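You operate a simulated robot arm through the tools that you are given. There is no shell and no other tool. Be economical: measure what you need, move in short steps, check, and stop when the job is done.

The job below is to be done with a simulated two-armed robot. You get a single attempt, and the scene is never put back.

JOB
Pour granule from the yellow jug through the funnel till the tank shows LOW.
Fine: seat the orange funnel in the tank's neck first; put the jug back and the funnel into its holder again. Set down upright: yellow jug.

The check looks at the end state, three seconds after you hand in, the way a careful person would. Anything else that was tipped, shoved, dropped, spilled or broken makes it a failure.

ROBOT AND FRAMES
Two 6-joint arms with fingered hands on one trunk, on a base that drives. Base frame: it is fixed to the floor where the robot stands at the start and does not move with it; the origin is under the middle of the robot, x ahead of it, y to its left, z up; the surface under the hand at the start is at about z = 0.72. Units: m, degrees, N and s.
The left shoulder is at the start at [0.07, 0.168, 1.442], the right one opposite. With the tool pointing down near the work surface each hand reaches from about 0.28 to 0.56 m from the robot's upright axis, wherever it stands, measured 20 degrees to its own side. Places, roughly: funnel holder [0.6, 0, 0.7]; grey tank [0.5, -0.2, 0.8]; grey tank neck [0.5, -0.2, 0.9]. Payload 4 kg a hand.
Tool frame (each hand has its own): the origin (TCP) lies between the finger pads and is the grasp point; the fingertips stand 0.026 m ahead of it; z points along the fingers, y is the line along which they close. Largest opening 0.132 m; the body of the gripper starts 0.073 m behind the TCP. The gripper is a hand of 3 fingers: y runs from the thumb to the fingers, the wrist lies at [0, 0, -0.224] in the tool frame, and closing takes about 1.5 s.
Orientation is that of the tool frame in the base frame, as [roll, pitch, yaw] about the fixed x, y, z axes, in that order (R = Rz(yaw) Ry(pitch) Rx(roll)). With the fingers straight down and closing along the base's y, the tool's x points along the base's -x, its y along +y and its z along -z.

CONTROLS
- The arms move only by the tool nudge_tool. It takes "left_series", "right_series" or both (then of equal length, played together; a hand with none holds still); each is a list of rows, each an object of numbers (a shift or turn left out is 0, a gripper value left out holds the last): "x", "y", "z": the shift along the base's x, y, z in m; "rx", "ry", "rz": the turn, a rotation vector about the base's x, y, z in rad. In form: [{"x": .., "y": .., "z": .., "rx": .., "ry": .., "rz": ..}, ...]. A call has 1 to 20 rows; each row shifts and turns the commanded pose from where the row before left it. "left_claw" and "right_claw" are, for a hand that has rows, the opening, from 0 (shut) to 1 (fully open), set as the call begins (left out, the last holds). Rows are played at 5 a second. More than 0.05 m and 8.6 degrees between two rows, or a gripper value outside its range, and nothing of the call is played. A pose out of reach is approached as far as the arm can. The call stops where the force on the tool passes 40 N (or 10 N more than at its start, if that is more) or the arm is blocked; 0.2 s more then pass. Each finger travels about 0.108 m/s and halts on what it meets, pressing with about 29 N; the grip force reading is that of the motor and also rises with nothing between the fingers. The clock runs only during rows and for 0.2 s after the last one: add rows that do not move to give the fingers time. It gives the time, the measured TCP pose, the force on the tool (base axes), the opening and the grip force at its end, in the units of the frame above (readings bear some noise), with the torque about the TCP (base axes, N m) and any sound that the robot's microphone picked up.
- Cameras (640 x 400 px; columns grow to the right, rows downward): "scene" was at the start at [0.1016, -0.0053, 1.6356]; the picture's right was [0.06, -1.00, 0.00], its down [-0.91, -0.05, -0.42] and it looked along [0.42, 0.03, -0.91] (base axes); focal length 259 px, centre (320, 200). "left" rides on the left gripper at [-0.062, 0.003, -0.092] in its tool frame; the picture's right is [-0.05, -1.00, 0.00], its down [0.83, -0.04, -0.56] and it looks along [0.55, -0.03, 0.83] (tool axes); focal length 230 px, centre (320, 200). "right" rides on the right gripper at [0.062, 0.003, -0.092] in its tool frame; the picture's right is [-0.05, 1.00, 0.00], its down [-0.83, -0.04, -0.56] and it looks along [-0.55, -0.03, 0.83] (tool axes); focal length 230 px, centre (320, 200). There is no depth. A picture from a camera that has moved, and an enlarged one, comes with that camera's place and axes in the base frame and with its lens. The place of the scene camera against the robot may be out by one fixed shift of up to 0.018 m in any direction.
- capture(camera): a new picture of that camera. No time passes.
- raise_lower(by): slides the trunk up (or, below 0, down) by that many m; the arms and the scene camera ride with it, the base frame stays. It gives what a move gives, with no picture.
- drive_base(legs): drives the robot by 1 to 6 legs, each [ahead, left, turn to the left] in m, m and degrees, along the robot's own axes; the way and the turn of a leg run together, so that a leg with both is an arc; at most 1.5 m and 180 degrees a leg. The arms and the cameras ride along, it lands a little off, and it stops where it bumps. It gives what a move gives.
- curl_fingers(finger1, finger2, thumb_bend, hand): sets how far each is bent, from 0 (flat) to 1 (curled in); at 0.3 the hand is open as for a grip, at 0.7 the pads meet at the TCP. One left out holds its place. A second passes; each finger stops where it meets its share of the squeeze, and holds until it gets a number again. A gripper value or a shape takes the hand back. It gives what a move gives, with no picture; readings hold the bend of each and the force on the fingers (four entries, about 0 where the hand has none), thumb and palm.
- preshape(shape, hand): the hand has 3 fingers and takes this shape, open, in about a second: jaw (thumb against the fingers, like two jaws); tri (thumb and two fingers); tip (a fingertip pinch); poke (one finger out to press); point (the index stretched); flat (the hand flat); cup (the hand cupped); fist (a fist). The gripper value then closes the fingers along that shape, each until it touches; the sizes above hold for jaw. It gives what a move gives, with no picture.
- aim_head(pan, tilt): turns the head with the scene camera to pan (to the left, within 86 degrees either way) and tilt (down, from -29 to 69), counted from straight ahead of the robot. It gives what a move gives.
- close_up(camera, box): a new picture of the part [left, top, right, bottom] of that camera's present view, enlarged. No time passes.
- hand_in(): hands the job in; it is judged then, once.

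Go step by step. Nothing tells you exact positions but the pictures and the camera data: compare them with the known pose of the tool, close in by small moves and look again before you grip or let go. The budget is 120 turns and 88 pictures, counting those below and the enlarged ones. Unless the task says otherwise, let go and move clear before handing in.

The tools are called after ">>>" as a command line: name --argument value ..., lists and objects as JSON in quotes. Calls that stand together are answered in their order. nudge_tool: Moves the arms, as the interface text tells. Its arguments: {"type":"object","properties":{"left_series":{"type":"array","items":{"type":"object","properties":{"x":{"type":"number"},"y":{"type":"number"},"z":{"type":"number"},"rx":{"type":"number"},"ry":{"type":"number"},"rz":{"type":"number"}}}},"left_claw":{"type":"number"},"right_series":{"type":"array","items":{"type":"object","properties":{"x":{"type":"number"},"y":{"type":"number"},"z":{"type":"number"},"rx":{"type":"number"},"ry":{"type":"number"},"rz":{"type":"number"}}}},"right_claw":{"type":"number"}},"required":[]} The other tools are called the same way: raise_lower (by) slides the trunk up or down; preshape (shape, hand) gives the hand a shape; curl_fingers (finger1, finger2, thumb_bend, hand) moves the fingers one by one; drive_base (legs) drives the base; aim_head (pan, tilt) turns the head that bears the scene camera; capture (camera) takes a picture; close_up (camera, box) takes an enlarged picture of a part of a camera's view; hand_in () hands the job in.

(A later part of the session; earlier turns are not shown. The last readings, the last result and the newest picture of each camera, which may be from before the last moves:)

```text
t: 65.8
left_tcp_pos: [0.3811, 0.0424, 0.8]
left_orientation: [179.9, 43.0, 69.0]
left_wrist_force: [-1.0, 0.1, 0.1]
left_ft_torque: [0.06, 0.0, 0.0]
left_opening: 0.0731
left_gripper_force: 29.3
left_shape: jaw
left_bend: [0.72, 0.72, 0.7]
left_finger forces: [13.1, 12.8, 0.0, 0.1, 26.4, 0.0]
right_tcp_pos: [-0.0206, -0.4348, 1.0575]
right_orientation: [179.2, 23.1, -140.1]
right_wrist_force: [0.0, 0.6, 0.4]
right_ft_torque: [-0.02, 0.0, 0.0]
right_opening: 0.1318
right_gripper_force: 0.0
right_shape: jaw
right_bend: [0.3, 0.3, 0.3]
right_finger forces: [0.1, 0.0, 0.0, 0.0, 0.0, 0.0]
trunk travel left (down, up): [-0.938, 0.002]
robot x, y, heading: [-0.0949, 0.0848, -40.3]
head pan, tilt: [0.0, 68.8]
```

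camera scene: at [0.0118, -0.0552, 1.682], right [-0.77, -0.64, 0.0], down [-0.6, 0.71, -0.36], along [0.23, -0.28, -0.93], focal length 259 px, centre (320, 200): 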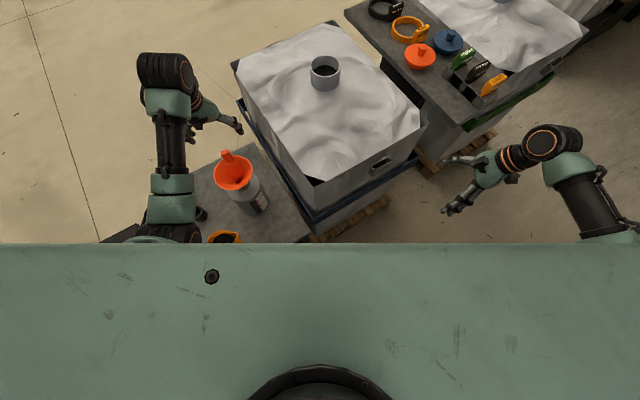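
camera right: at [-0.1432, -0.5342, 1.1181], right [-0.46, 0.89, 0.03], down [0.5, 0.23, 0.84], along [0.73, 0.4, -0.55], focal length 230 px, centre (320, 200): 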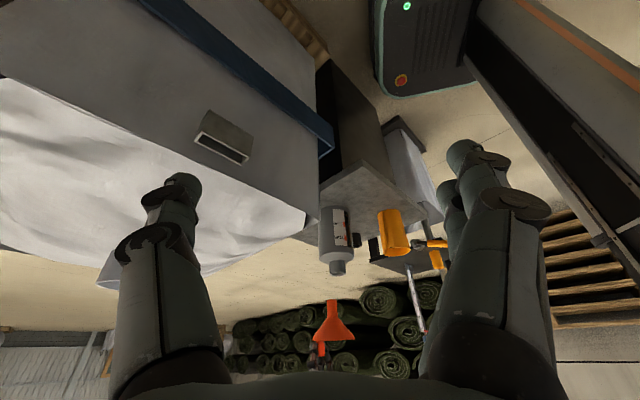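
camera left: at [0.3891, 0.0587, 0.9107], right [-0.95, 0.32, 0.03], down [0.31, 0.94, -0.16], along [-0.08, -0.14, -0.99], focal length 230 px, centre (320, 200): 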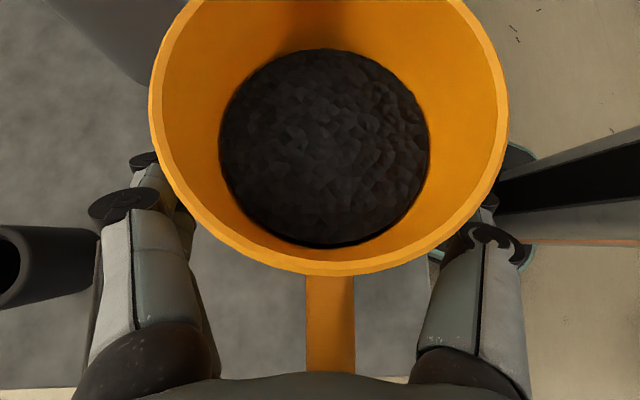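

Even, solid grip. I lift slowly.

>>> nudge_tool --left_series '[{"z": 0.005}, {"z": 0.008}, {"z": 0.01}, {"z": 0.012}, {"z": 0.012}, {"z": 0.012}, {"z": 0.012}, {}]' --left_claw 0.1

>>> capture --camera "left"

```text
t: 67.6
left_tcp_pos: [0.3797, 0.0415, 0.8718]
left_orientation: [-179.9, 43.0, 69.1]
left_wrist_force: [0.2, -0.5, -4.1]
left_ft_torque: [0.03, -0.03, 0.0]
left_opening: 0.0736
left_gripper_force: 28.9
left_shape: jaw
left_bend: [0.72, 0.72, 0.7]
left_finger forces: [13.3, 12.9, 0.0, 0.1, 26.2, 0.0]
right_tcp_pos: [-0.0198, -0.4361, 1.0577]
right_orientation: [179.2, 23.2, -140.3]
right_wrist_force: [0.6, 0.2, -0.1]
right_ft_torque: [-0.02, 0.01, -0.01]
right_opening: 0.132
right_gripper_force: 0.1
right_shape: jaw
right_bend: [0.3, 0.3, 0.3]
right_finger forces: [0.1, 0.1, 0.1, 0.0, 0.0, 0.1]
trunk travel left (down, up): [-0.938, 0.002]
robot x, y, heading: [-0.0974, 0.0852, -40.2]
head pan, tilt: [0.0, 68.8]
```

```text
32 pictures are left
camera left: at [0.388, 0.0587, 0.9819], right [-0.95, 0.32, 0.03], down [0.31, 0.94, -0.16], along [-0.08, -0.14, -0.99], focal length 230 px, centre (320, 200)
```

left: 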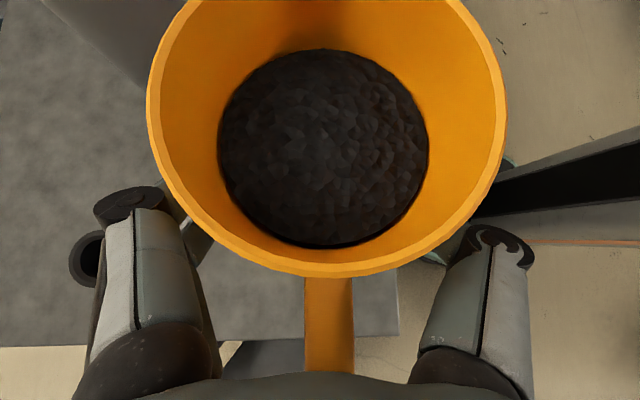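

Jug is held (about 0.4 kg). I raise it upright above funnel height, then turn the base 10° right for more room at the tank.

>>> nudge_tool --left_series '[{"z": 0.012}, {"z": 0.012}, {"z": 0.012}, {"z": 0.012}, {"z": 0.012}, {"z": 0.012}, {"z": 0.012}, {"z": 0.012}, {"z": 0.012}, {"z": 0.012}, {"z": 0.012}, {"z": 0.012}, {"z": 0.012}, {"z": 0.012}, {"z": 0.012}, {}]'

>>> drive_base --legs '[[0, 0, -10]]'

>>> capture --camera "scene"

```text
t: 71.0
left_tcp_pos: [0.3799, 0.0415, 1.0506]
left_orientation: [-180.0, 43.0, 69.1]
left_wrist_force: [-0.5, 0.6, -3.4]
left_ft_torque: [0.05, -0.02, 0.02]
left_opening: 0.0732
left_gripper_force: 29.0
left_shape: jaw
left_bend: [0.72, 0.72, 0.7]
left_finger forces: [13.4, 12.9, 0.1, 0.1, 26.1, 0.0]
right_tcp_pos: [-0.021, -0.4357, 1.0568]
right_orientation: [179.1, 23.1, -140.2]
right_wrist_force: [-0.2, -0.3, 0.2]
right_ft_torque: [0.03, 0.0, 0.03]
right_opening: 0.1318
right_gripper_force: 0.1
right_shape: jaw
right_bend: [0.3, 0.3, 0.3]
right_finger forces: [0.0, 0.0, 0.0, 0.0, 0.0, 0.0]
trunk travel left (down, up): [-0.938, 0.002]
robot x, y, heading: [-0.0949, 0.0829, -40.4]
head pan, tilt: [0.0, 68.8]
```

```text
t: 72.1
left_tcp_pos: [0.3651, -0.0401, 1.0501]
left_orientation: [-180.0, 43.1, 59.0]
left_wrist_force: [0.6, 0.6, -2.6]
left_ft_torque: [0.03, -0.01, 0.01]
left_opening: 0.0734
left_gripper_force: 29.1
left_shape: jaw
left_bend: [0.72, 0.72, 0.7]
left_finger forces: [13.4, 12.8, 0.0, 0.1, 26.2, 0.0]
right_tcp_pos: [-0.1122, -0.4405, 1.0579]
right_orientation: [179.1, 23.1, -150.3]
right_wrist_force: [0.2, -0.3, -0.5]
right_ft_torque: [-0.01, 0.02, -0.03]
right_opening: 0.1317
right_gripper_force: 0.1
right_shape: jaw
right_bend: [0.3, 0.3, 0.3]
right_finger forces: [0.0, 0.1, 0.0, 0.0, 0.1, 0.1]
trunk travel left (down, up): [-0.938, 0.002]
robot x, y, heading: [-0.0978, 0.0811, -50.5]
head pan, tilt: [0.0, 68.8]
```

```text
31 pictures are left
camera scene: at [-0.0357, -0.0057, 1.682], right [-0.77, -0.64, 0.0], down [-0.6, 0.72, -0.36], along [0.23, -0.28, -0.93], focal length 259 px, centre (320, 200)
```

scene: 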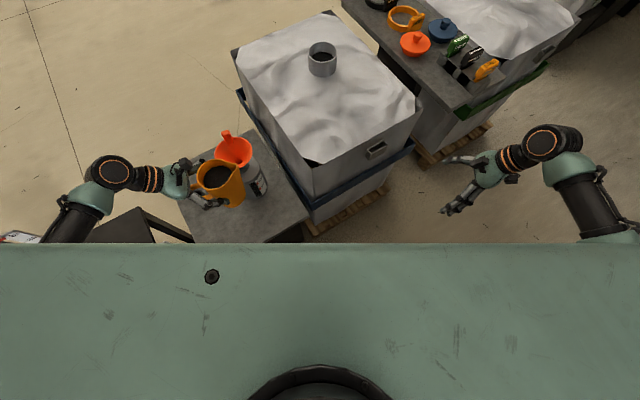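

Now I carry the jug upright over, high, to where its spout is above the funnel's near part.

>>> nudge_tool --left_series '[{"z": 0.015}, {"z": 0.015}, {"z": 0.015}, {"z": 0.015}, {"x": 0.012, "y": -0.0037}, {"x": 0.012, "y": -0.0037}, {"x": 0.012, "y": -0.0037}, {"x": 0.012, "y": -0.0037}, {"x": 0.012, "y": -0.0037}, {"x": 0.012, "y": -0.0037}, {"x": 0.012, "y": -0.0037}, {"x": 0.012, "y": -0.0037}, {"x": 0.012, "y": -0.0037}, {"x": 0.012, "y": -0.0037}, {"x": 0.012, "y": -0.0037}, {"x": 0.012, "y": -0.0037}, {}]'

>>> capture --camera "right"

>>> close_up --camera "scene" --box '[160, 100, 320, 220]'

```text
t: 75.7
left_tcp_pos: [0.509, -0.0841, 1.1119]
left_orientation: [179.9, 43.0, 58.9]
left_wrist_force: [0.1, -0.2, -3.7]
left_ft_torque: [0.03, -0.05, 0.04]
left_opening: 0.0729
left_gripper_force: 29.0
left_shape: jaw
left_bend: [0.72, 0.72, 0.7]
left_finger forces: [13.4, 12.8, 0.0, 0.0, 26.2, 0.1]
right_tcp_pos: [-0.112, -0.4403, 1.0581]
right_orientation: [179.2, 23.1, -150.2]
right_wrist_force: [0.1, -0.1, 0.7]
right_ft_torque: [0.0, -0.03, 0.0]
right_opening: 0.1318
right_gripper_force: 0.0
right_shape: jaw
right_bend: [0.3, 0.3, 0.3]
right_finger forces: [0.0, 0.0, 0.0, 0.0, 0.0, 0.0]
trunk travel left (down, up): [-0.938, 0.002]
robot x, y, heading: [-0.0937, 0.0853, -50.2]
head pan, tilt: [0.0, 68.8]
```

```text
30 pictures are left
camera right: at [-0.194, -0.4847, 1.1183], right [-0.46, 0.89, 0.03], down [0.5, 0.23, 0.84], along [0.74, 0.4, -0.55], focal length 230 px, centre (320, 200)
```

right: 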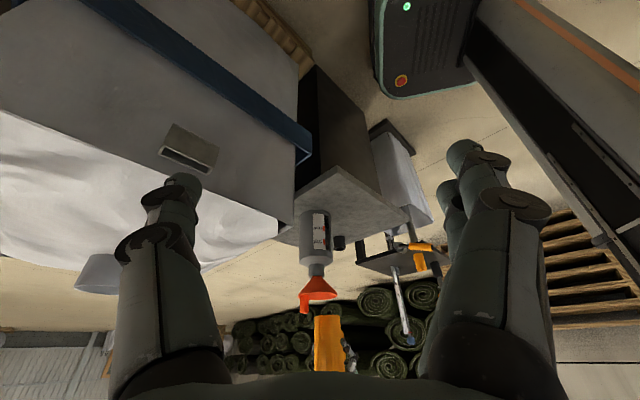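

```text
3.33 times, centred on (240, 160) of scene
camera zoom: at [-0.0368, -0.0064, 1.682], right [-0.77, -0.64, 0.0], down [-0.6, 0.72, -0.36], along [0.23, -0.28, -0.93], focal length 863 px, centre (587, 333)
```

zoom: 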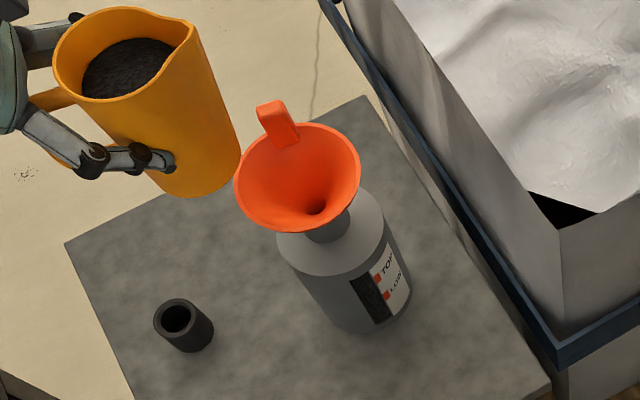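

The spout is over the near part of the funnel. I shift about 1 cm to centre it and tilt to 30°, keeping the spout tip in place.

>>> nudge_tool --left_series '[{"x": -0.0007, "y": 0.0036, "z": -0.004, "rx": 0.1123, "ry": -0.0675}, {"x": -0.0007, "y": 0.0036, "z": -0.004, "rx": 0.1123, "ry": -0.0675}, {"x": -0.0007, "y": 0.0036, "z": -0.005, "rx": 0.1123, "ry": -0.0675}, {"x": -0.0007, "y": 0.0036, "z": -0.009, "rx": 0.1123, "ry": -0.0675}, {}]'

>>> close_up --camera "scene" --box '[160, 100, 320, 220]'

```text
t: 76.9
left_tcp_pos: [0.5064, -0.0695, 1.0907]
left_orientation: [179.9, 12.8, 59.0]
left_wrist_force: [-1.3, 0.0, -3.5]
left_ft_torque: [0.03, 0.03, 0.03]
left_opening: 0.0731
left_gripper_force: 29.0
left_shape: jaw
left_bend: [0.72, 0.72, 0.7]
left_finger forces: [13.4, 12.8, 0.1, 0.0, 26.2, 0.1]
right_tcp_pos: [-0.1113, -0.4404, 1.0585]
right_orientation: [179.3, 23.0, -150.2]
right_wrist_force: [0.0, 0.9, 0.4]
right_ft_torque: [-0.02, -0.03, 0.01]
right_opening: 0.1318
right_gripper_force: 0.0
right_shape: jaw
right_bend: [0.3, 0.3, 0.3]
right_finger forces: [0.0, 0.0, 0.1, 0.0, 0.1, 0.0]
trunk travel left (down, up): [-0.938, 0.002]
robot x, y, heading: [-0.0973, 0.0848, -50.3]
head pan, tilt: [0.0, 68.8]
```

```text
3.33 times, centred on (240, 160) of scene
camera zoom: at [-0.0366, -0.0064, 1.682], right [-0.77, -0.64, 0.0], down [-0.6, 0.72, -0.36], along [0.23, -0.28, -0.93], focal length 863 px, centre (587, 333)
```

zoom: 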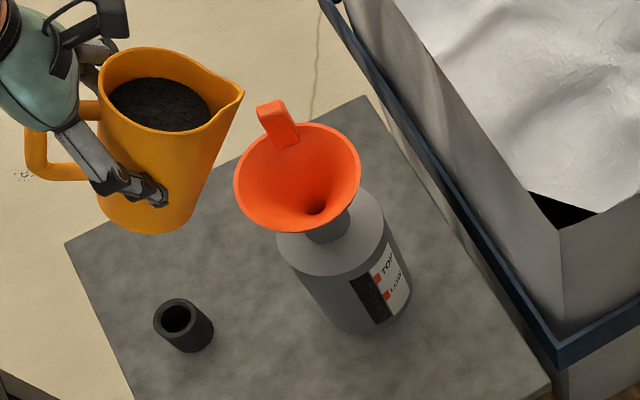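

The spout tip is right over the funnel. I tilt to 45° while lowering it.

>>> nudge_tool --left_series '[{"z": -0.012, "rx": 0.075, "ry": -0.045}, {"z": -0.012, "rx": 0.075, "ry": -0.045}, {"z": -0.012, "rx": 0.075, "ry": -0.045}, {}]'

>>> close_up --camera "scene" --box '[180, 110, 300, 210]'

```text
t: 77.9
left_tcp_pos: [0.5057, -0.0706, 1.0536]
left_orientation: [179.8, -2.1, 59.0]
left_wrist_force: [0.4, -0.8, -3.8]
left_ft_torque: [0.03, 0.0, 0.0]
left_opening: 0.0732
left_gripper_force: 28.8
left_shape: jaw
left_bend: [0.72, 0.72, 0.7]
left_finger forces: [13.6, 12.8, 0.1, 0.0, 26.1, 0.0]
right_tcp_pos: [-0.1124, -0.4401, 1.0575]
right_orientation: [179.2, 23.1, -150.3]
right_wrist_force: [0.3, 0.1, 0.1]
right_ft_torque: [-0.06, -0.01, 0.03]
right_opening: 0.1316
right_gripper_force: 0.0
right_shape: jaw
right_bend: [0.3, 0.3, 0.3]
right_finger forces: [0.0, 0.0, 0.0, 0.1, 0.0, 0.0]
trunk travel left (down, up): [-0.938, 0.002]
robot x, y, heading: [-0.0964, 0.0836, -50.3]
head pan, tilt: [0.0, 68.8]
```

```text
4.00 times, centred on (240, 160) of scene
camera zoom: at [-0.0366, -0.0065, 1.682], right [-0.77, -0.64, 0.0], down [-0.6, 0.72, -0.36], along [0.23, -0.28, -0.93], focal length 1036 px, centre (640, 360)
```

zoom: 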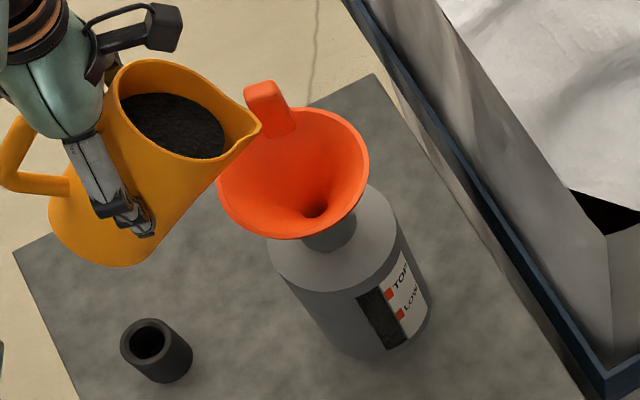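

No flow yet. I tilt on to 55°.

>>> nudge_tool --left_series '[{"x": -0.0007, "y": -0.0013, "z": 0.001, "rx": 0.0748, "ry": -0.045}, {"x": -0.0007, "y": -0.0013, "z": 0.001, "rx": 0.0748, "ry": -0.045}, {}]'

>>> close_up --camera "scene" --box '[180, 110, 300, 210]'

```text
t: 78.7
left_tcp_pos: [0.5029, -0.0729, 1.0551]
left_orientation: [-180.0, -12.1, 59.0]
left_wrist_force: [-0.8, 0.9, -3.9]
left_ft_torque: [0.01, -0.01, 0.01]
left_opening: 0.073
left_gripper_force: 29.1
left_shape: jaw
left_bend: [0.72, 0.72, 0.7]
left_finger forces: [13.6, 12.8, 0.0, 0.0, 26.1, 0.1]
right_tcp_pos: [-0.1124, -0.4407, 1.0589]
right_orientation: [179.2, 23.1, -150.4]
right_wrist_force: [-0.3, -0.6, 0.4]
right_ft_torque: [0.01, 0.02, 0.02]
right_opening: 0.1318
right_gripper_force: 0.0
right_shape: jaw
right_bend: [0.3, 0.3, 0.3]
right_finger forces: [0.0, 0.0, 0.0, 0.0, 0.1, 0.0]
trunk travel left (down, up): [-0.938, 0.002]
robot x, y, heading: [-0.0992, 0.0844, -50.3]
head pan, tilt: [0.0, 68.8]
```

```text
4.00 times, centred on (240, 160) of scene
camera zoom: at [-0.0362, -0.0058, 1.682], right [-0.77, -0.64, 0.0], down [-0.6, 0.72, -0.36], along [0.23, -0.28, -0.93], focal length 1036 px, centre (640, 360)
```

zoom: 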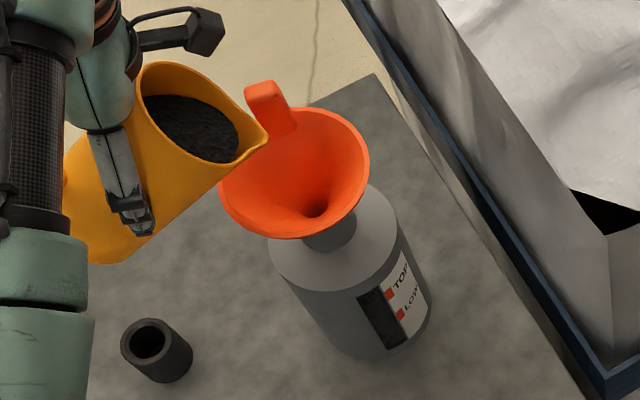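

Still no flow; a bit more tilt in small steps.

>>> nudge_tool --left_series '[{"x": -0.001, "y": -0.0018, "z": 0.004, "rx": 0.06, "ry": -0.036}, {"x": -0.001, "y": -0.0018, "z": 0.004, "rx": 0.06, "ry": -0.036}, {}]'

>>> close_up --camera "scene" --box '[180, 110, 300, 210]'

```text
t: 79.5
left_tcp_pos: [0.503, -0.0763, 1.0639]
left_orientation: [180.0, -20.2, 59.0]
left_wrist_force: [0.2, 0.5, -2.7]
left_ft_torque: [0.01, 0.0, 0.04]
left_opening: 0.0731
left_gripper_force: 29.1
left_shape: jaw
left_bend: [0.72, 0.72, 0.7]
left_finger forces: [13.7, 12.7, 0.1, 0.0, 26.0, 0.0]
right_tcp_pos: [-0.1123, -0.4406, 1.0569]
right_orientation: [179.3, 23.1, -150.4]
right_wrist_force: [0.2, 0.7, -0.3]
right_ft_torque: [0.0, -0.01, -0.02]
right_opening: 0.1319
right_gripper_force: 0.0
right_shape: jaw
right_bend: [0.3, 0.3, 0.3]
right_finger forces: [0.0, 0.0, 0.0, 0.1, 0.0, 0.0]
trunk travel left (down, up): [-0.938, 0.002]
robot x, y, heading: [-0.0933, 0.0863, -50.4]
head pan, tilt: [0.0, 68.8]
```

```text
4.00 times, centred on (240, 160) of scene
camera zoom: at [-0.0362, -0.0058, 1.682], right [-0.77, -0.64, 0.0], down [-0.6, 0.72, -0.36], along [0.23, -0.28, -0.93], focal length 1036 px, centre (640, 360)
```

zoom: 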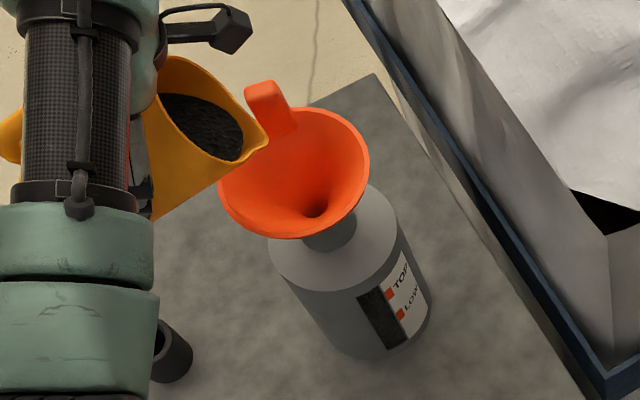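

The granule surface is approaching the lip. I tilt 4° more and hold.

>>> nudge_tool --left_series '[{"x": -0.001, "y": -0.0018, "z": 0.004, "rx": 0.06, "ry": -0.036}, {}, {}]'

>>> close_up --camera "scene" --box '[180, 110, 300, 210]'

```text
t: 80.3
left_tcp_pos: [0.5012, -0.0782, 1.0671]
left_orientation: [179.9, -24.0, 59.0]
left_wrist_force: [0.3, 0.5, -4.0]
left_ft_torque: [-0.03, 0.01, 0.03]
left_opening: 0.073
left_gripper_force: 29.3
left_shape: jaw
left_bend: [0.72, 0.72, 0.7]
left_finger forces: [13.6, 12.8, 0.0, 0.1, 26.0, 0.0]
right_tcp_pos: [-0.1123, -0.4394, 1.0593]
right_orientation: [179.3, 23.1, -150.3]
right_wrist_force: [-0.4, 0.0, 0.1]
right_ft_torque: [0.0, 0.02, -0.01]
right_opening: 0.1319
right_gripper_force: 0.1
right_shape: jaw
right_bend: [0.3, 0.3, 0.3]
right_finger forces: [0.0, 0.0, 0.1, 0.0, 0.0, 0.1]
trunk travel left (down, up): [-0.938, 0.002]
robot x, y, heading: [-0.0972, 0.0866, -50.6]
head pan, tilt: [0.0, 68.8]
```

```text
4.00 times, centred on (240, 160) of scene
camera zoom: at [-0.0363, -0.0059, 1.682], right [-0.77, -0.64, 0.0], down [-0.6, 0.72, -0.36], along [0.23, -0.28, -0.93], focal length 1036 px, centre (640, 360)
```

zoom: 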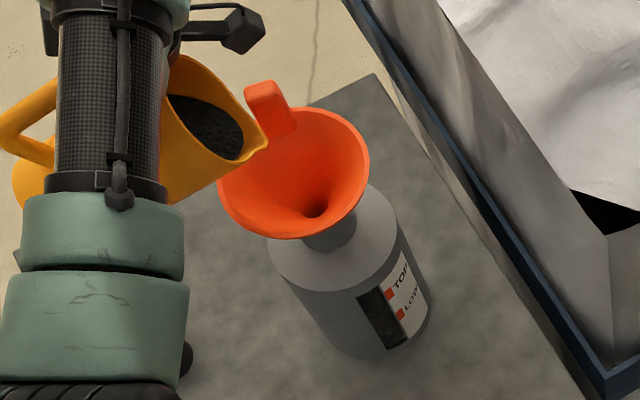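

No flow yet. Another 5°, watching for sound or weight change.

>>> nudge_tool --left_series '[{"x": -0.001, "y": -0.0018, "z": 0.003, "rx": 0.04, "ry": -0.024}, {"x": -0.001, "y": -0.0018, "z": 0.003, "rx": 0.04, "ry": -0.024}, {}, {}]'

>>> close_up --camera "scene" --box '[180, 110, 300, 210]'

```text
t: 81.3
left_tcp_pos: [0.4996, -0.0822, 1.0734]
left_orientation: [179.9, -29.4, 59.0]
left_wrist_force: [-0.7, 0.7, -3.2]
left_ft_torque: [-0.01, -0.03, -0.01]
left_opening: 0.0733
left_gripper_force: 28.9
left_shape: jaw
left_bend: [0.72, 0.72, 0.7]
left_finger forces: [13.6, 12.7, 0.0, 0.0, 26.0, 0.0]
right_tcp_pos: [-0.1118, -0.4402, 1.0589]
right_orientation: [179.3, 23.1, -150.3]
right_wrist_force: [0.0, -0.2, 0.9]
right_ft_torque: [-0.03, 0.03, -0.02]
right_opening: 0.1321
right_gripper_force: 0.0
right_shape: jaw
right_bend: [0.3, 0.3, 0.3]
right_finger forces: [0.1, 0.0, 0.0, 0.0, 0.0, 0.0]
trunk travel left (down, up): [-0.938, 0.002]
robot x, y, heading: [-0.0952, 0.0852, -50.1]
head pan, tilt: [0.0, 68.8]
```

```text
4.00 times, centred on (240, 160) of scene
camera zoom: at [-0.0367, -0.0065, 1.682], right [-0.77, -0.64, 0.0], down [-0.6, 0.72, -0.36], along [0.23, -0.28, -0.93], focal length 1036 px, centre (640, 360)
```

zoom: 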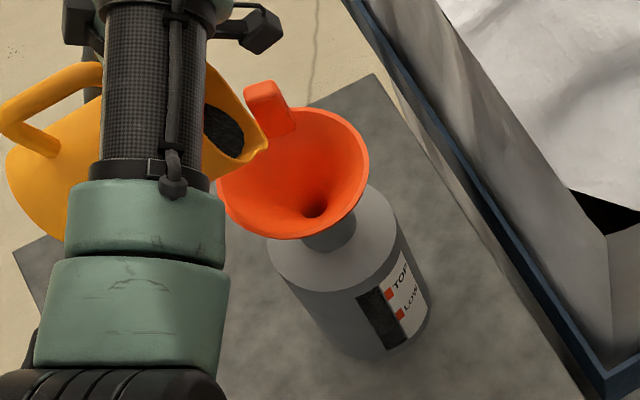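

Onset should be near. I tilt 3° more and hold.

>>> nudge_tool --left_series '[{"x": -0.0012, "y": -0.002, "z": 0.003, "rx": 0.045, "ry": -0.027}, {}, {}, {}]'

>>> close_up --camera "scene" --box '[210, 120, 300, 210]'

```text
t: 82.3
left_tcp_pos: [0.4983, -0.0832, 1.0769]
left_orientation: [179.8, -32.5, 59.0]
left_wrist_force: [0.3, -0.4, -2.6]
left_ft_torque: [0.03, 0.0, -0.01]
left_opening: 0.073
left_gripper_force: 29.4
left_shape: jaw
left_bend: [0.72, 0.72, 0.7]
left_finger forces: [13.6, 12.7, 0.0, 0.1, 26.0, 0.0]
right_tcp_pos: [-0.1114, -0.44, 1.0587]
right_orientation: [179.2, 23.1, -150.2]
right_wrist_force: [0.0, -0.7, -1.0]
right_ft_torque: [0.0, 0.0, 0.01]
right_opening: 0.1319
right_gripper_force: 0.0
right_shape: jaw
right_bend: [0.3, 0.3, 0.3]
right_finger forces: [0.1, 0.0, 0.0, 0.0, 0.1, 0.1]
trunk travel left (down, up): [-0.938, 0.002]
robot x, y, heading: [-0.0928, 0.088, -50.3]
head pan, tilt: [0.0, 68.8]
```

```text
4.44 times, centred on (255, 165) of scene
camera zoom: at [-0.037, -0.0069, 1.682], right [-0.77, -0.64, 0.0], down [-0.6, 0.72, -0.36], along [0.23, -0.28, -0.93], focal length 1151 px, centre (609, 356)
```

zoom: 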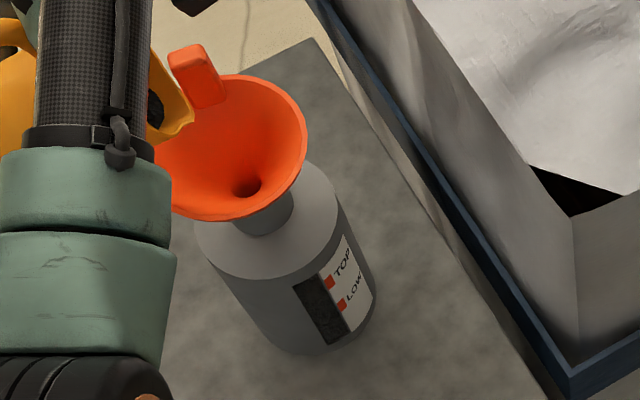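

>>> nudge_tool --left_series '[{"x": -0.0012, "y": -0.002, "z": 0.003, "rx": 0.045, "ry": -0.027}, {}, {}, {}]'

>>> close_up --camera "right" --box '[270, 190, 380, 370]'

```text
t: 83.3
left_tcp_pos: [0.4969, -0.0854, 1.0804]
left_orientation: [179.9, -35.6, 59.0]
left_wrist_force: [-1.3, 0.2, -2.4]
left_ft_torque: [0.0, 0.03, -0.04]
left_opening: 0.0733
left_gripper_force: 29.0
left_shape: jaw
left_bend: [0.72, 0.72, 0.7]
left_finger forces: [13.6, 12.8, 0.1, 0.0, 26.0, 0.0]
right_tcp_pos: [-0.1125, -0.4407, 1.0572]
right_orientation: [179.2, 23.2, -150.2]
right_wrist_force: [0.0, -1.5, 0.0]
right_ft_torque: [0.03, -0.01, 0.02]
right_opening: 0.1316
right_gripper_force: 0.0
right_shape: jaw
right_bend: [0.3, 0.3, 0.3]
right_finger forces: [0.0, 0.0, 0.0, 0.0, 0.1, 0.0]
trunk travel left (down, up): [-0.938, 0.002]
robot x, y, heading: [-0.0991, 0.081, -50.3]
head pan, tilt: [0.0, 68.8]
```

```text
2.22 times, centred on (325, 280) of right
camera zoom: at [-0.1941, -0.485, 1.1182], right [-0.46, 0.89, 0.03], down [0.5, 0.23, 0.84], along [0.74, 0.4, -0.55], focal length 511 px, centre (309, 22)
```

zoom: 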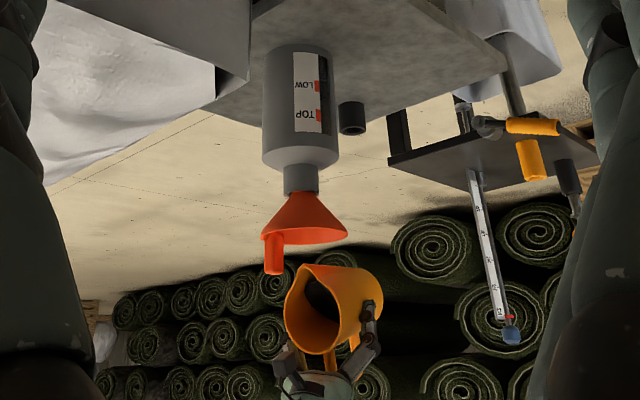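

>>> nudge_tool --left_series '[{"x": -0.0012, "y": -0.002, "z": 0.003, "rx": 0.045, "ry": -0.027}, {}, {}, {}]'

>>> close_up --camera "right" --box '[290, 205, 360, 325]'

```text
t: 84.3
left_tcp_pos: [0.4966, -0.0867, 1.0817]
left_orientation: [179.8, -38.6, 59.1]
left_wrist_force: [0.0, 0.3, -2.0]
left_ft_torque: [-0.03, 0.01, 0.0]
left_opening: 0.0732
left_gripper_force: 29.0
left_shape: jaw
left_bend: [0.72, 0.72, 0.7]
left_finger forces: [13.5, 12.9, 0.1, 0.0, 26.0, 0.1]
right_tcp_pos: [-0.1126, -0.4408, 1.0578]
right_orientation: [179.2, 23.1, -150.4]
right_wrist_force: [-0.3, -0.5, 0.1]
right_ft_torque: [0.02, 0.05, -0.03]
right_opening: 0.1321
right_gripper_force: 0.0
right_shape: jaw
right_bend: [0.3, 0.3, 0.3]
right_finger forces: [0.0, 0.0, 0.1, 0.1, 0.0, 0.0]
trunk travel left (down, up): [-0.938, 0.002]
robot x, y, heading: [-0.0961, 0.0824, -50.3]
head pan, tilt: [0.0, 68.8]
```

```text
3.33 times, centred on (325, 265) of right
camera zoom: at [-0.1942, -0.485, 1.1182], right [-0.46, 0.89, 0.03], down [0.5, 0.23, 0.84], along [0.74, 0.4, -0.55], focal length 767 px, centre (303, -17)
```

zoom: 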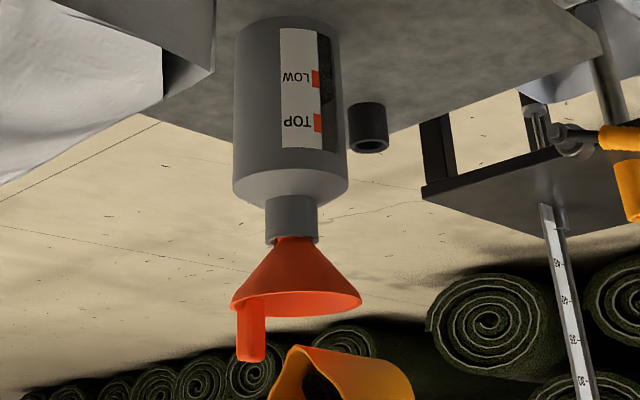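

The window beside the label now shows texture. I zoom right in on it.

>>> close_up --camera "right" --box '[305, 205, 335, 255]'

>>> close_up --camera "scene" --box '[245, 170, 275, 205]'

```text
8.00 times, centred on (320, 230) of right
camera zoom: at [-0.1942, -0.485, 1.1182], right [-0.46, 0.89, 0.03], down [0.5, 0.23, 0.84], along [0.74, 0.4, -0.55], focal length 1841 px, centre (320, -40)
```

zoom: 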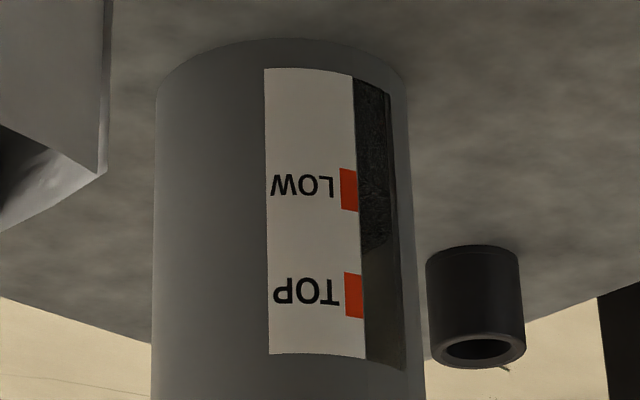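

```text
11.43 times, centred on (260, 188) of scene
camera zoom: at [-0.037, -0.0068, 1.682], right [-0.77, -0.64, 0.0], down [-0.6, 0.72, -0.36], along [0.23, -0.28, -0.93], focal length 2959 px, centre (1006, 343)
```

zoom: 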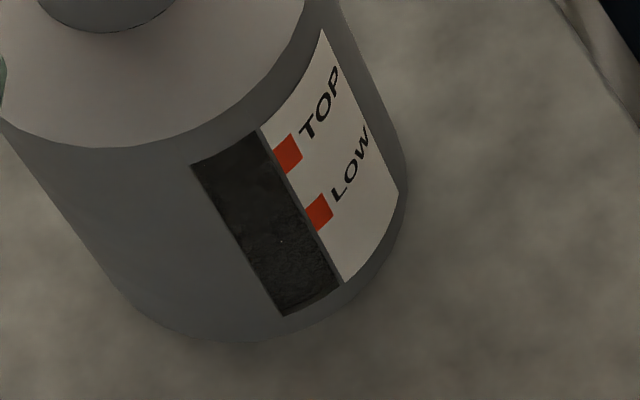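

The level already appears to be at or above LOW, so it has been flowing. I tilt back at once.

>>> nudge_tool --left_series '[{"x": 0.0017, "y": 0.0028, "rx": -0.11, "ry": 0.066}, {"x": 0.0017, "y": 0.0028, "rx": -0.11, "ry": 0.066}, {"x": 0.0017, "y": 0.0028, "rx": -0.11, "ry": 0.066}, {"x": 0.0017, "y": 0.0028, "rx": -0.11, "ry": 0.066}, {"x": 0.0017, "y": 0.0028, "rx": -0.11, "ry": 0.066}, {"x": 0.0017, "y": 0.0028, "rx": -0.11, "ry": 0.066}, {}]'

>>> close_up --camera "right" --box '[305, 205, 335, 255]'

```text
t: 85.9
left_tcp_pos: [0.5056, -0.0723, 1.0829]
left_orientation: [179.9, 5.8, 59.0]
left_wrist_force: [-0.3, 0.3, -1.7]
left_ft_torque: [0.01, 0.01, 0.02]
left_opening: 0.073
left_gripper_force: 29.2
left_shape: jaw
left_bend: [0.72, 0.72, 0.7]
left_finger forces: [13.4, 12.8, 0.0, 0.0, 26.0, 0.0]
right_tcp_pos: [-0.1114, -0.4404, 1.0575]
right_orientation: [179.2, 23.2, -150.3]
right_wrist_force: [-0.2, -0.5, 0.3]
right_ft_torque: [0.01, 0.0, 0.01]
right_opening: 0.1322
right_gripper_force: 0.1
right_shape: jaw
right_bend: [0.3, 0.3, 0.3]
right_finger forces: [0.0, 0.0, 0.0, 0.0, 0.1, 0.0]
trunk travel left (down, up): [-0.938, 0.002]
robot x, y, heading: [-0.0945, 0.082, -50.2]
head pan, tilt: [0.0, 68.8]
```

```text
8.00 times, centred on (320, 230) of right
camera zoom: at [-0.1943, -0.4852, 1.118], right [-0.46, 0.89, 0.03], down [0.5, 0.23, 0.84], along [0.74, 0.4, -0.55], focal length 1841 px, centre (320, -40)
```

zoom: 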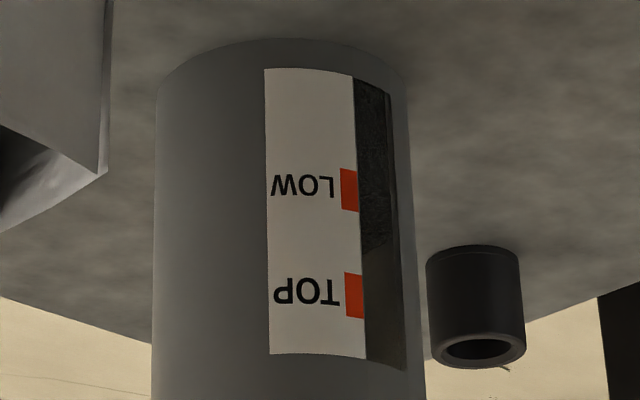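

I check the window from the scene camera too, which faces it more directly.

>>> close_up --camera "scene" --box '[246, 180, 270, 200]'

```text
16.00 times, centred on (258, 190) of scene
camera zoom: at [-0.0372, -0.0071, 1.682], right [-0.77, -0.64, 0.0], down [-0.6, 0.72, -0.36], along [0.23, -0.28, -0.93], focal length 4142 px, centre (1312, 360)
```

zoom: 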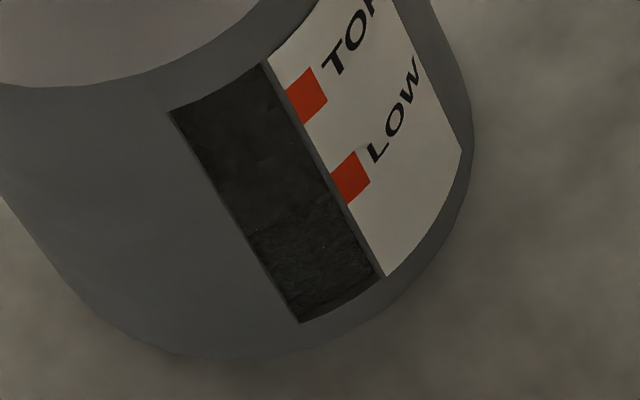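

>>> close_up --camera "right" --box '[318, 212, 334, 236]'

```text
16.00 times, centred on (326, 224) of right
camera zoom: at [-0.1943, -0.4852, 1.118], right [-0.46, 0.89, 0.03], down [0.5, 0.23, 0.84], along [0.74, 0.4, -0.55], focal length 3681 px, centre (224, -184)
```

zoom: 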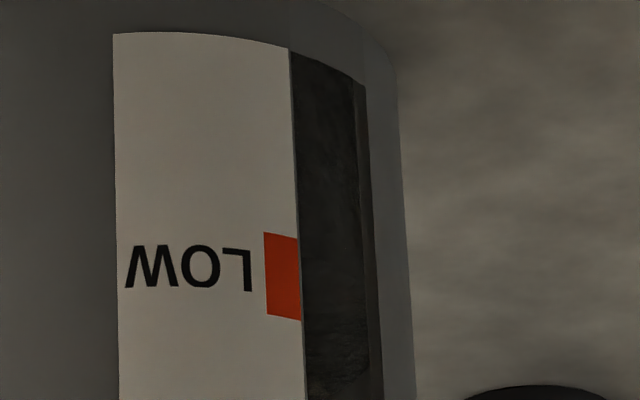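

The tank is in the jug's shadow, so the level is hard to read. I bring the jug upright over the funnel, retreat, and look again in better light.

>>> nudge_tool --left_series '[{"x": -0.0016, "y": -0.003, "z": 0.005, "rx": -0.0926, "ry": 0.0556}, {"x": -0.0016, "y": -0.003, "z": 0.005, "rx": -0.0926, "ry": 0.0556}, {"x": -0.0016, "y": -0.003, "z": 0.005, "rx": -0.0926, "ry": 0.0556}, {"x": -0.0016, "y": -0.003, "z": 0.005, "rx": -0.0926, "ry": 0.0556}, {"x": -0.0016, "y": -0.003, "z": 0.005, "rx": -0.0926, "ry": 0.0556}, {"x": -0.0016, "y": -0.003, "z": 0.005, "rx": -0.0926, "ry": 0.0556}, {}, {"x": -0.006, "y": 0.006, "z": 0.004}, {"x": -0.012, "y": 0.005}, {"x": -0.012, "y": 0.004}, {"x": -0.012, "y": 0.004}, {"x": -0.012, "y": 0.004}, {"x": -0.012, "y": 0.004}, {"x": -0.012, "y": 0.004}, {"x": -0.012, "y": 0.004}, {"x": -0.012, "y": 0.004}, {"x": -0.012, "y": 0.004}, {}]'

>>> close_up --camera "scene" --box '[200, 120, 290, 220]'

```text
t: 89.7
left_tcp_pos: [0.3823, -0.046, 1.1156]
left_orientation: [179.9, 42.8, 59.2]
left_wrist_force: [0.2, 0.4, -2.2]
left_ft_torque: [0.01, -0.05, 0.01]
left_opening: 0.0732
left_gripper_force: 28.8
left_shape: jaw
left_bend: [0.72, 0.72, 0.7]
left_finger forces: [13.3, 12.9, 0.0, 0.0, 26.1, 0.0]
right_tcp_pos: [-0.1119, -0.4398, 1.0579]
right_orientation: [179.2, 23.0, -150.3]
right_wrist_force: [-0.7, -0.2, -0.3]
right_ft_torque: [0.01, 0.03, 0.03]
right_opening: 0.1319
right_gripper_force: 0.0
right_shape: jaw
right_bend: [0.3, 0.3, 0.3]
right_finger forces: [0.0, 0.1, 0.1, 0.1, 0.0, 0.0]
trunk travel left (down, up): [-0.938, 0.002]
robot x, y, heading: [-0.0956, 0.083, -50.4]
head pan, tilt: [0.0, 68.8]
```

```text
4.00 times, centred on (245, 170) of scene
camera zoom: at [-0.0369, -0.0066, 1.682], right [-0.77, -0.64, 0.0], down [-0.6, 0.72, -0.36], along [0.23, -0.28, -0.93], focal length 1036 px, centre (620, 320)
```

zoom: 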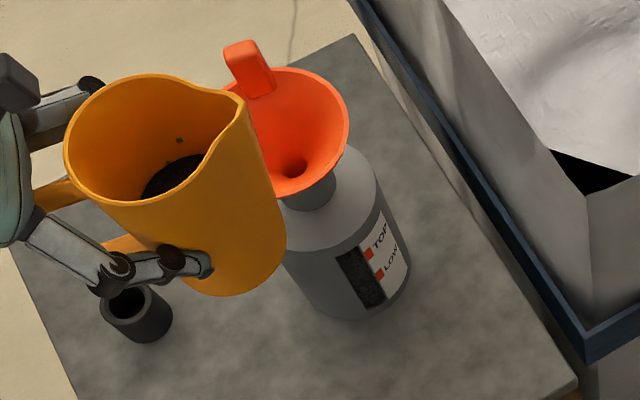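

>>> close_up --camera "scene" --box '[243, 178, 267, 200]'

```text
16.00 times, centred on (255, 189) of scene
camera zoom: at [-0.0369, -0.0066, 1.682], right [-0.77, -0.64, 0.0], down [-0.6, 0.72, -0.36], along [0.23, -0.28, -0.93], focal length 4142 px, centre (1360, 376)
```

zoom: 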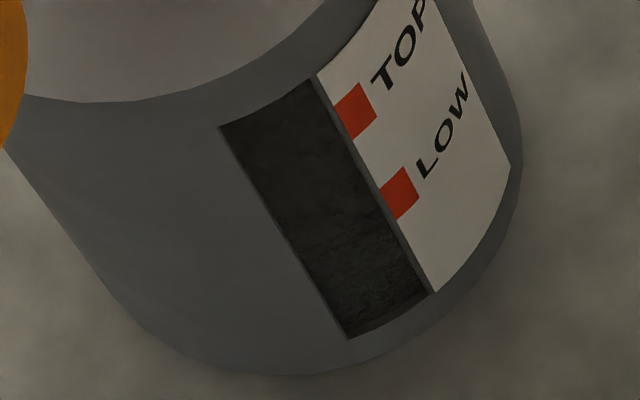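

The jug is about half emptied and the table is clean. I take the jug back to its place — I can then inspect the window squarely with the left hand's camera and, if needed, pour again.

>>> drive_base --legs '[[0, 0, 10]]'

```text
t: 90.8
left_tcp_pos: [0.397, 0.0369, 1.1156]
left_orientation: [179.9, 42.7, 68.9]
left_wrist_force: [-0.5, -0.1, -2.7]
left_ft_torque: [0.03, -0.04, 0.0]
left_opening: 0.0732
left_gripper_force: 28.9
left_shape: jaw
left_bend: [0.72, 0.72, 0.7]
left_finger forces: [13.3, 12.9, 0.0, 0.0, 26.0, 0.0]
right_tcp_pos: [-0.0218, -0.4359, 1.0582]
right_orientation: [179.2, 23.1, -140.4]
right_wrist_force: [0.6, 0.4, -0.4]
right_ft_torque: [-0.01, 0.01, 0.01]
right_opening: 0.1319
right_gripper_force: 0.0
right_shape: jaw
right_bend: [0.3, 0.3, 0.3]
right_finger forces: [0.0, 0.0, 0.1, 0.0, 0.1, 0.1]
trunk travel left (down, up): [-0.938, 0.002]
robot x, y, heading: [-0.0979, 0.0828, -40.4]
head pan, tilt: [0.0, 68.8]
```

>>> nudge_tool --left_series '[{"x": -0.008, "y": 0.003}, {"x": -0.008, "y": 0.002}, {"z": -0.02}, {"z": -0.02}, {"z": -0.02}, {"z": -0.02}, {"z": -0.02}, {"z": -0.02}, {"z": -0.02}, {"z": -0.02}, {"z": -0.02}, {"z": -0.02}, {"z": -0.02}, {"z": -0.02}, {"z": -0.02}, {"z": -0.02}, {"z": -0.015}, {"z": -0.01}, {}]'

>>> nudge_tool --left_series '[{"z": -0.003}, {"z": -0.003}, {"z": -0.002}, {}]'

```text
t: 94.8
left_tcp_pos: [0.3823, 0.0423, 0.8098]
left_orientation: [179.8, 42.9, 68.9]
left_wrist_force: [-0.9, 0.4, -3.2]
left_ft_torque: [0.01, 0.03, 0.02]
left_opening: 0.0725
left_gripper_force: 28.9
left_shape: jaw
left_bend: [0.72, 0.72, 0.7]
left_finger forces: [13.3, 12.8, 0.0, 0.0, 25.9, 0.0]
right_tcp_pos: [-0.0229, -0.4348, 1.058]
right_orientation: [179.2, 23.1, -140.4]
right_wrist_force: [-0.8, -0.7, -0.3]
right_ft_torque: [0.01, 0.02, 0.0]
right_opening: 0.1322
right_gripper_force: 0.1
right_shape: jaw
right_bend: [0.3, 0.3, 0.3]
right_finger forces: [0.0, 0.1, 0.0, 0.1, 0.1, 0.0]
trunk travel left (down, up): [-0.938, 0.002]
robot x, y, heading: [-0.0946, 0.0791, -40.7]
head pan, tilt: [0.0, 68.8]
```

```text
t: 95.8
left_tcp_pos: [0.3824, 0.0425, 0.8026]
left_orientation: [179.9, 42.8, 69.0]
left_wrist_force: [-0.2, -0.5, -2.7]
left_ft_torque: [0.04, 0.0, -0.03]
left_opening: 0.073
left_gripper_force: 28.8
left_shape: jaw
left_bend: [0.72, 0.72, 0.7]
left_finger forces: [13.3, 12.8, 0.1, 0.0, 25.9, 0.1]
right_tcp_pos: [-0.0216, -0.4354, 1.0576]
right_orientation: [179.2, 23.1, -140.4]
right_wrist_force: [0.6, -0.2, 0.2]
right_ft_torque: [0.03, -0.04, 0.0]
right_opening: 0.1319
right_gripper_force: 0.1
right_shape: jaw
right_bend: [0.3, 0.3, 0.3]
right_finger forces: [0.1, 0.0, 0.1, 0.0, 0.0, 0.1]
trunk travel left (down, up): [-0.938, 0.002]
robot x, y, heading: [-0.0944, 0.081, -40.3]
head pan, tilt: [0.0, 68.8]
```

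>>> nudge_tool --left_series '[{"z": -0.0015}, {"z": -0.001}, {"z": -0.001}, {}]'

```text
t: 96.8
left_tcp_pos: [0.3818, 0.042, 0.8012]
left_orientation: [179.8, 42.9, 68.8]
left_wrist_force: [-0.5, 0.6, 11.3]
left_ft_torque: [-0.03, 0.13, -0.01]
left_opening: 0.0727
left_gripper_force: 29.5
left_shape: jaw
left_bend: [0.72, 0.72, 0.7]
left_finger forces: [13.6, 13.6, 0.0, 0.0, 27.4, 0.1]
right_tcp_pos: [-0.0235, -0.4361, 1.0575]
right_orientation: [179.4, 23.2, -140.3]
right_wrist_force: [0.2, -0.1, -0.4]
right_ft_torque: [0.02, 0.03, -0.01]
right_opening: 0.132
right_gripper_force: 0.1
right_shape: jaw
right_bend: [0.3, 0.3, 0.3]
right_finger forces: [0.0, 0.0, 0.0, 0.1, 0.0, 0.0]
trunk travel left (down, up): [-0.938, 0.002]
robot x, y, heading: [-0.0981, 0.0837, -40.2]
head pan, tilt: [0.0, 68.8]
```

The jug stands on the table. I ease up 1.5 mm, release and withdraw along the approach line.

>>> nudge_tool --left_series '[{"z": 0.0015}, {}, {}]'

>>> nudge_tool --left_series '[{}, {}, {}, {}, {}, {}, {"x": 0.0034, "y": 0.009, "z": 0.0103}, {"x": 0.0034, "y": 0.009, "z": 0.0103}, {"x": 0.0034, "y": 0.009, "z": 0.0103}, {"x": 0.0034, "y": 0.009, "z": 0.0103}, {"x": 0.0034, "y": 0.009, "z": 0.0103}, {"x": 0.0034, "y": 0.009, "z": 0.0103}, {"x": 0.0034, "y": 0.009, "z": 0.0103}, {"z": 0.015}, {"z": 0.015}, {"z": 0.015}, {}]' --left_claw 1

>>> capture --camera "left"

```text
t: 97.6
left_tcp_pos: [0.3814, 0.0426, 0.8019]
left_orientation: [179.9, 42.7, 68.9]
left_wrist_force: [-0.1, -1.1, 3.7]
left_ft_torque: [-0.03, 0.03, 0.04]
left_opening: 0.0725
left_gripper_force: 29.2
left_shape: jaw
left_bend: [0.72, 0.72, 0.7]
left_finger forces: [14.1, 14.0, 0.1, 0.1, 26.6, 0.0]
right_tcp_pos: [-0.0223, -0.4356, 1.0574]
right_orientation: [179.2, 23.2, -140.4]
right_wrist_force: [-0.4, -0.2, 0.3]
right_ft_torque: [0.03, -0.03, 0.01]
right_opening: 0.1319
right_gripper_force: 0.1
right_shape: jaw
right_bend: [0.3, 0.3, 0.3]
right_finger forces: [0.0, 0.0, 0.0, 0.0, 0.1, 0.1]
trunk travel left (down, up): [-0.938, 0.002]
robot x, y, heading: [-0.0985, 0.0835, -40.4]
head pan, tilt: [0.0, 68.8]
```

```text
t: 101.2
left_tcp_pos: [0.4063, 0.1054, 0.9184]
left_orientation: [179.9, 42.8, 68.9]
left_wrist_force: [-0.6, 0.5, 0.4]
left_ft_torque: [0.03, -0.01, 0.02]
left_opening: 0.1318
left_gripper_force: 0.0
left_shape: jaw
left_bend: [0.3, 0.3, 0.3]
left_finger forces: [0.0, 0.0, 0.0, 0.1, 0.1, 0.1]
right_tcp_pos: [-0.0214, -0.4369, 1.0584]
right_orientation: [179.2, 23.0, -140.4]
right_wrist_force: [0.6, -0.4, -0.1]
right_ft_torque: [0.02, 0.01, -0.02]
right_opening: 0.1321
right_gripper_force: 0.1
right_shape: jaw
right_bend: [0.3, 0.3, 0.3]
right_finger forces: [0.0, 0.0, 0.1, 0.0, 0.0, 0.0]
trunk travel left (down, up): [-0.938, 0.002]
robot x, y, heading: [-0.0979, 0.0824, -40.5]
head pan, tilt: [0.0, 68.8]
```

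```text
12 pictures are left
camera left: at [0.4139, 0.1212, 1.0284], right [-0.95, 0.32, 0.03], down [0.31, 0.94, -0.16], along [-0.08, -0.14, -0.99], focal length 230 px, centre (320, 200)
```

left: 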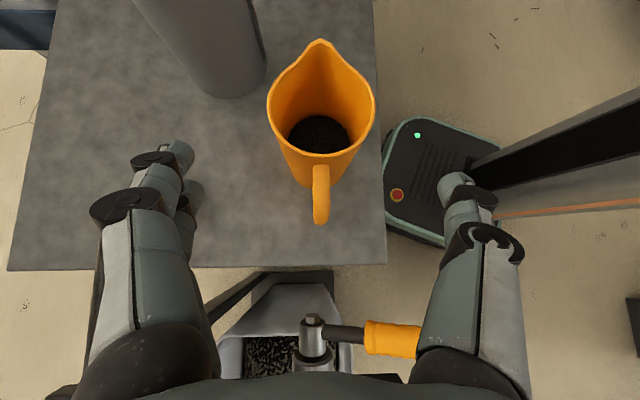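

The jug is back, upright, at its original spot. To read the tank level properly I back off, lower the trunk for a flatter view and tilt the head.

>>> drive_base --legs '[[-0.3, 0, 0]]'

>>> aim_head --pan 0 --tilt 35

>>> raise_lower --by -0.45

>>> capture --camera "scene"

```text
t: 103.3
left_tcp_pos: [0.1784, 0.2995, 0.9164]
left_orientation: [-179.9, 42.7, 68.9]
left_wrist_force: [0.5, -0.2, -0.1]
left_ft_torque: [0.02, 0.01, -0.01]
left_opening: 0.1315
left_gripper_force: 0.0
left_shape: jaw
left_bend: [0.3, 0.3, 0.3]
left_finger forces: [0.0, 0.0, 0.0, 0.0, 0.0, 0.0]
right_tcp_pos: [-0.2514, -0.2412, 1.0575]
right_orientation: [179.2, 23.1, -140.6]
right_wrist_force: [0.6, -0.3, -0.3]
right_ft_torque: [0.04, -0.01, 0.0]
right_opening: 0.1323
right_gripper_force: 0.1
right_shape: jaw
right_bend: [0.3, 0.3, 0.3]
right_finger forces: [0.0, 0.1, 0.1, 0.0, 0.1, 0.0]
trunk travel left (down, up): [-0.938, 0.002]
robot x, y, heading: [-0.3237, 0.2801, -40.6]
head pan, tilt: [0.0, 68.8]
```

```text
t: 104.2
left_tcp_pos: [0.1763, 0.3005, 0.9166]
left_orientation: [179.8, 42.8, 68.8]
left_wrist_force: [0.4, -0.4, -0.4]
left_ft_torque: [0.02, 0.02, -0.01]
left_opening: 0.1319
left_gripper_force: 0.1
left_shape: jaw
left_bend: [0.3, 0.3, 0.3]
left_finger forces: [0.1, 0.0, 0.0, 0.1, 0.0, 0.0]
right_tcp_pos: [-0.2532, -0.2384, 1.0576]
right_orientation: [179.4, 23.1, -140.4]
right_wrist_force: [0.3, 0.3, -0.3]
right_ft_torque: [0.01, 0.0, -0.01]
right_opening: 0.1319
right_gripper_force: 0.0
right_shape: jaw
right_bend: [0.3, 0.3, 0.3]
right_finger forces: [0.0, 0.0, 0.0, 0.1, 0.1, 0.1]
trunk travel left (down, up): [-0.938, 0.002]
robot x, y, heading: [-0.3272, 0.2785, -40.6]
head pan, tilt: [0.0, 35.0]
```

```text
refused: -0.45 is not a number from -0.4 to 0.4
```

```text
11 pictures are left
camera scene: at [-0.2298, 0.1813, 1.7256], right [-0.65, -0.76, 0.0], down [-0.44, 0.37, -0.82], along [0.62, -0.53, -0.57], focal length 259 px, centre (320, 200)
```

scene: 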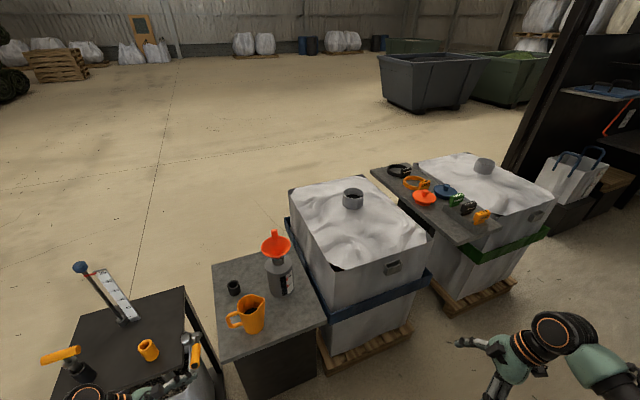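

Clear view. The trunk slide is limited to 0.4 per move; I lower by 0.4 and zoom on the window.

>>> raise_lower --by -0.4

>>> close_up --camera "scene" --box '[255, 160, 305, 205]'

```text
t: 108.1
left_tcp_pos: [0.1759, 0.3006, 0.5175]
left_orientation: [179.8, 42.8, 68.8]
left_wrist_force: [0.4, -0.2, -0.5]
left_ft_torque: [-0.01, 0.02, 0.01]
left_opening: 0.1319
left_gripper_force: 0.1
left_shape: jaw
left_bend: [0.3, 0.3, 0.3]
left_finger forces: [0.1, 0.0, 0.0, 0.1, 0.0, 0.0]
right_tcp_pos: [-0.2528, -0.2394, 0.6583]
right_orientation: [179.3, 23.2, -140.4]
right_wrist_force: [0.5, -0.1, 1.2]
right_ft_torque: [0.03, 0.01, -0.02]
right_opening: 0.1317
right_gripper_force: 0.1
right_shape: jaw
right_bend: [0.3, 0.3, 0.3]
right_finger forces: [0.0, 0.0, 0.0, 0.1, 0.0, 0.0]
trunk travel left (down, up): [-0.538, 0.402]
robot x, y, heading: [-0.3305, 0.2809, -40.3]
head pan, tilt: [0.0, 35.0]
```

```text
8.89 times, centred on (280, 182) of scene
camera zoom: at [-0.2297, 0.1812, 1.3257], right [-0.65, -0.76, 0.0], down [-0.44, 0.37, -0.82], along [0.62, -0.53, -0.57], focal length 2301 px, centre (676, 356)
```

zoom: 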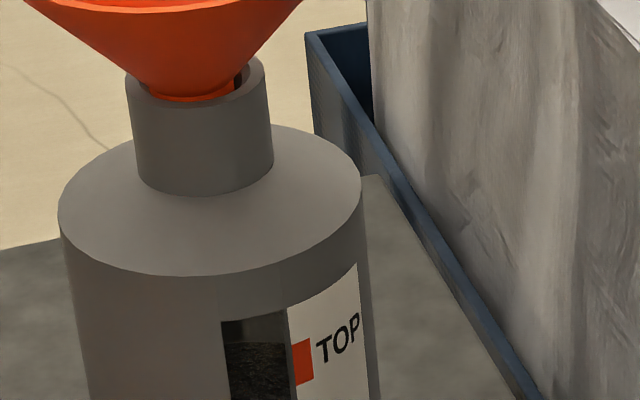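

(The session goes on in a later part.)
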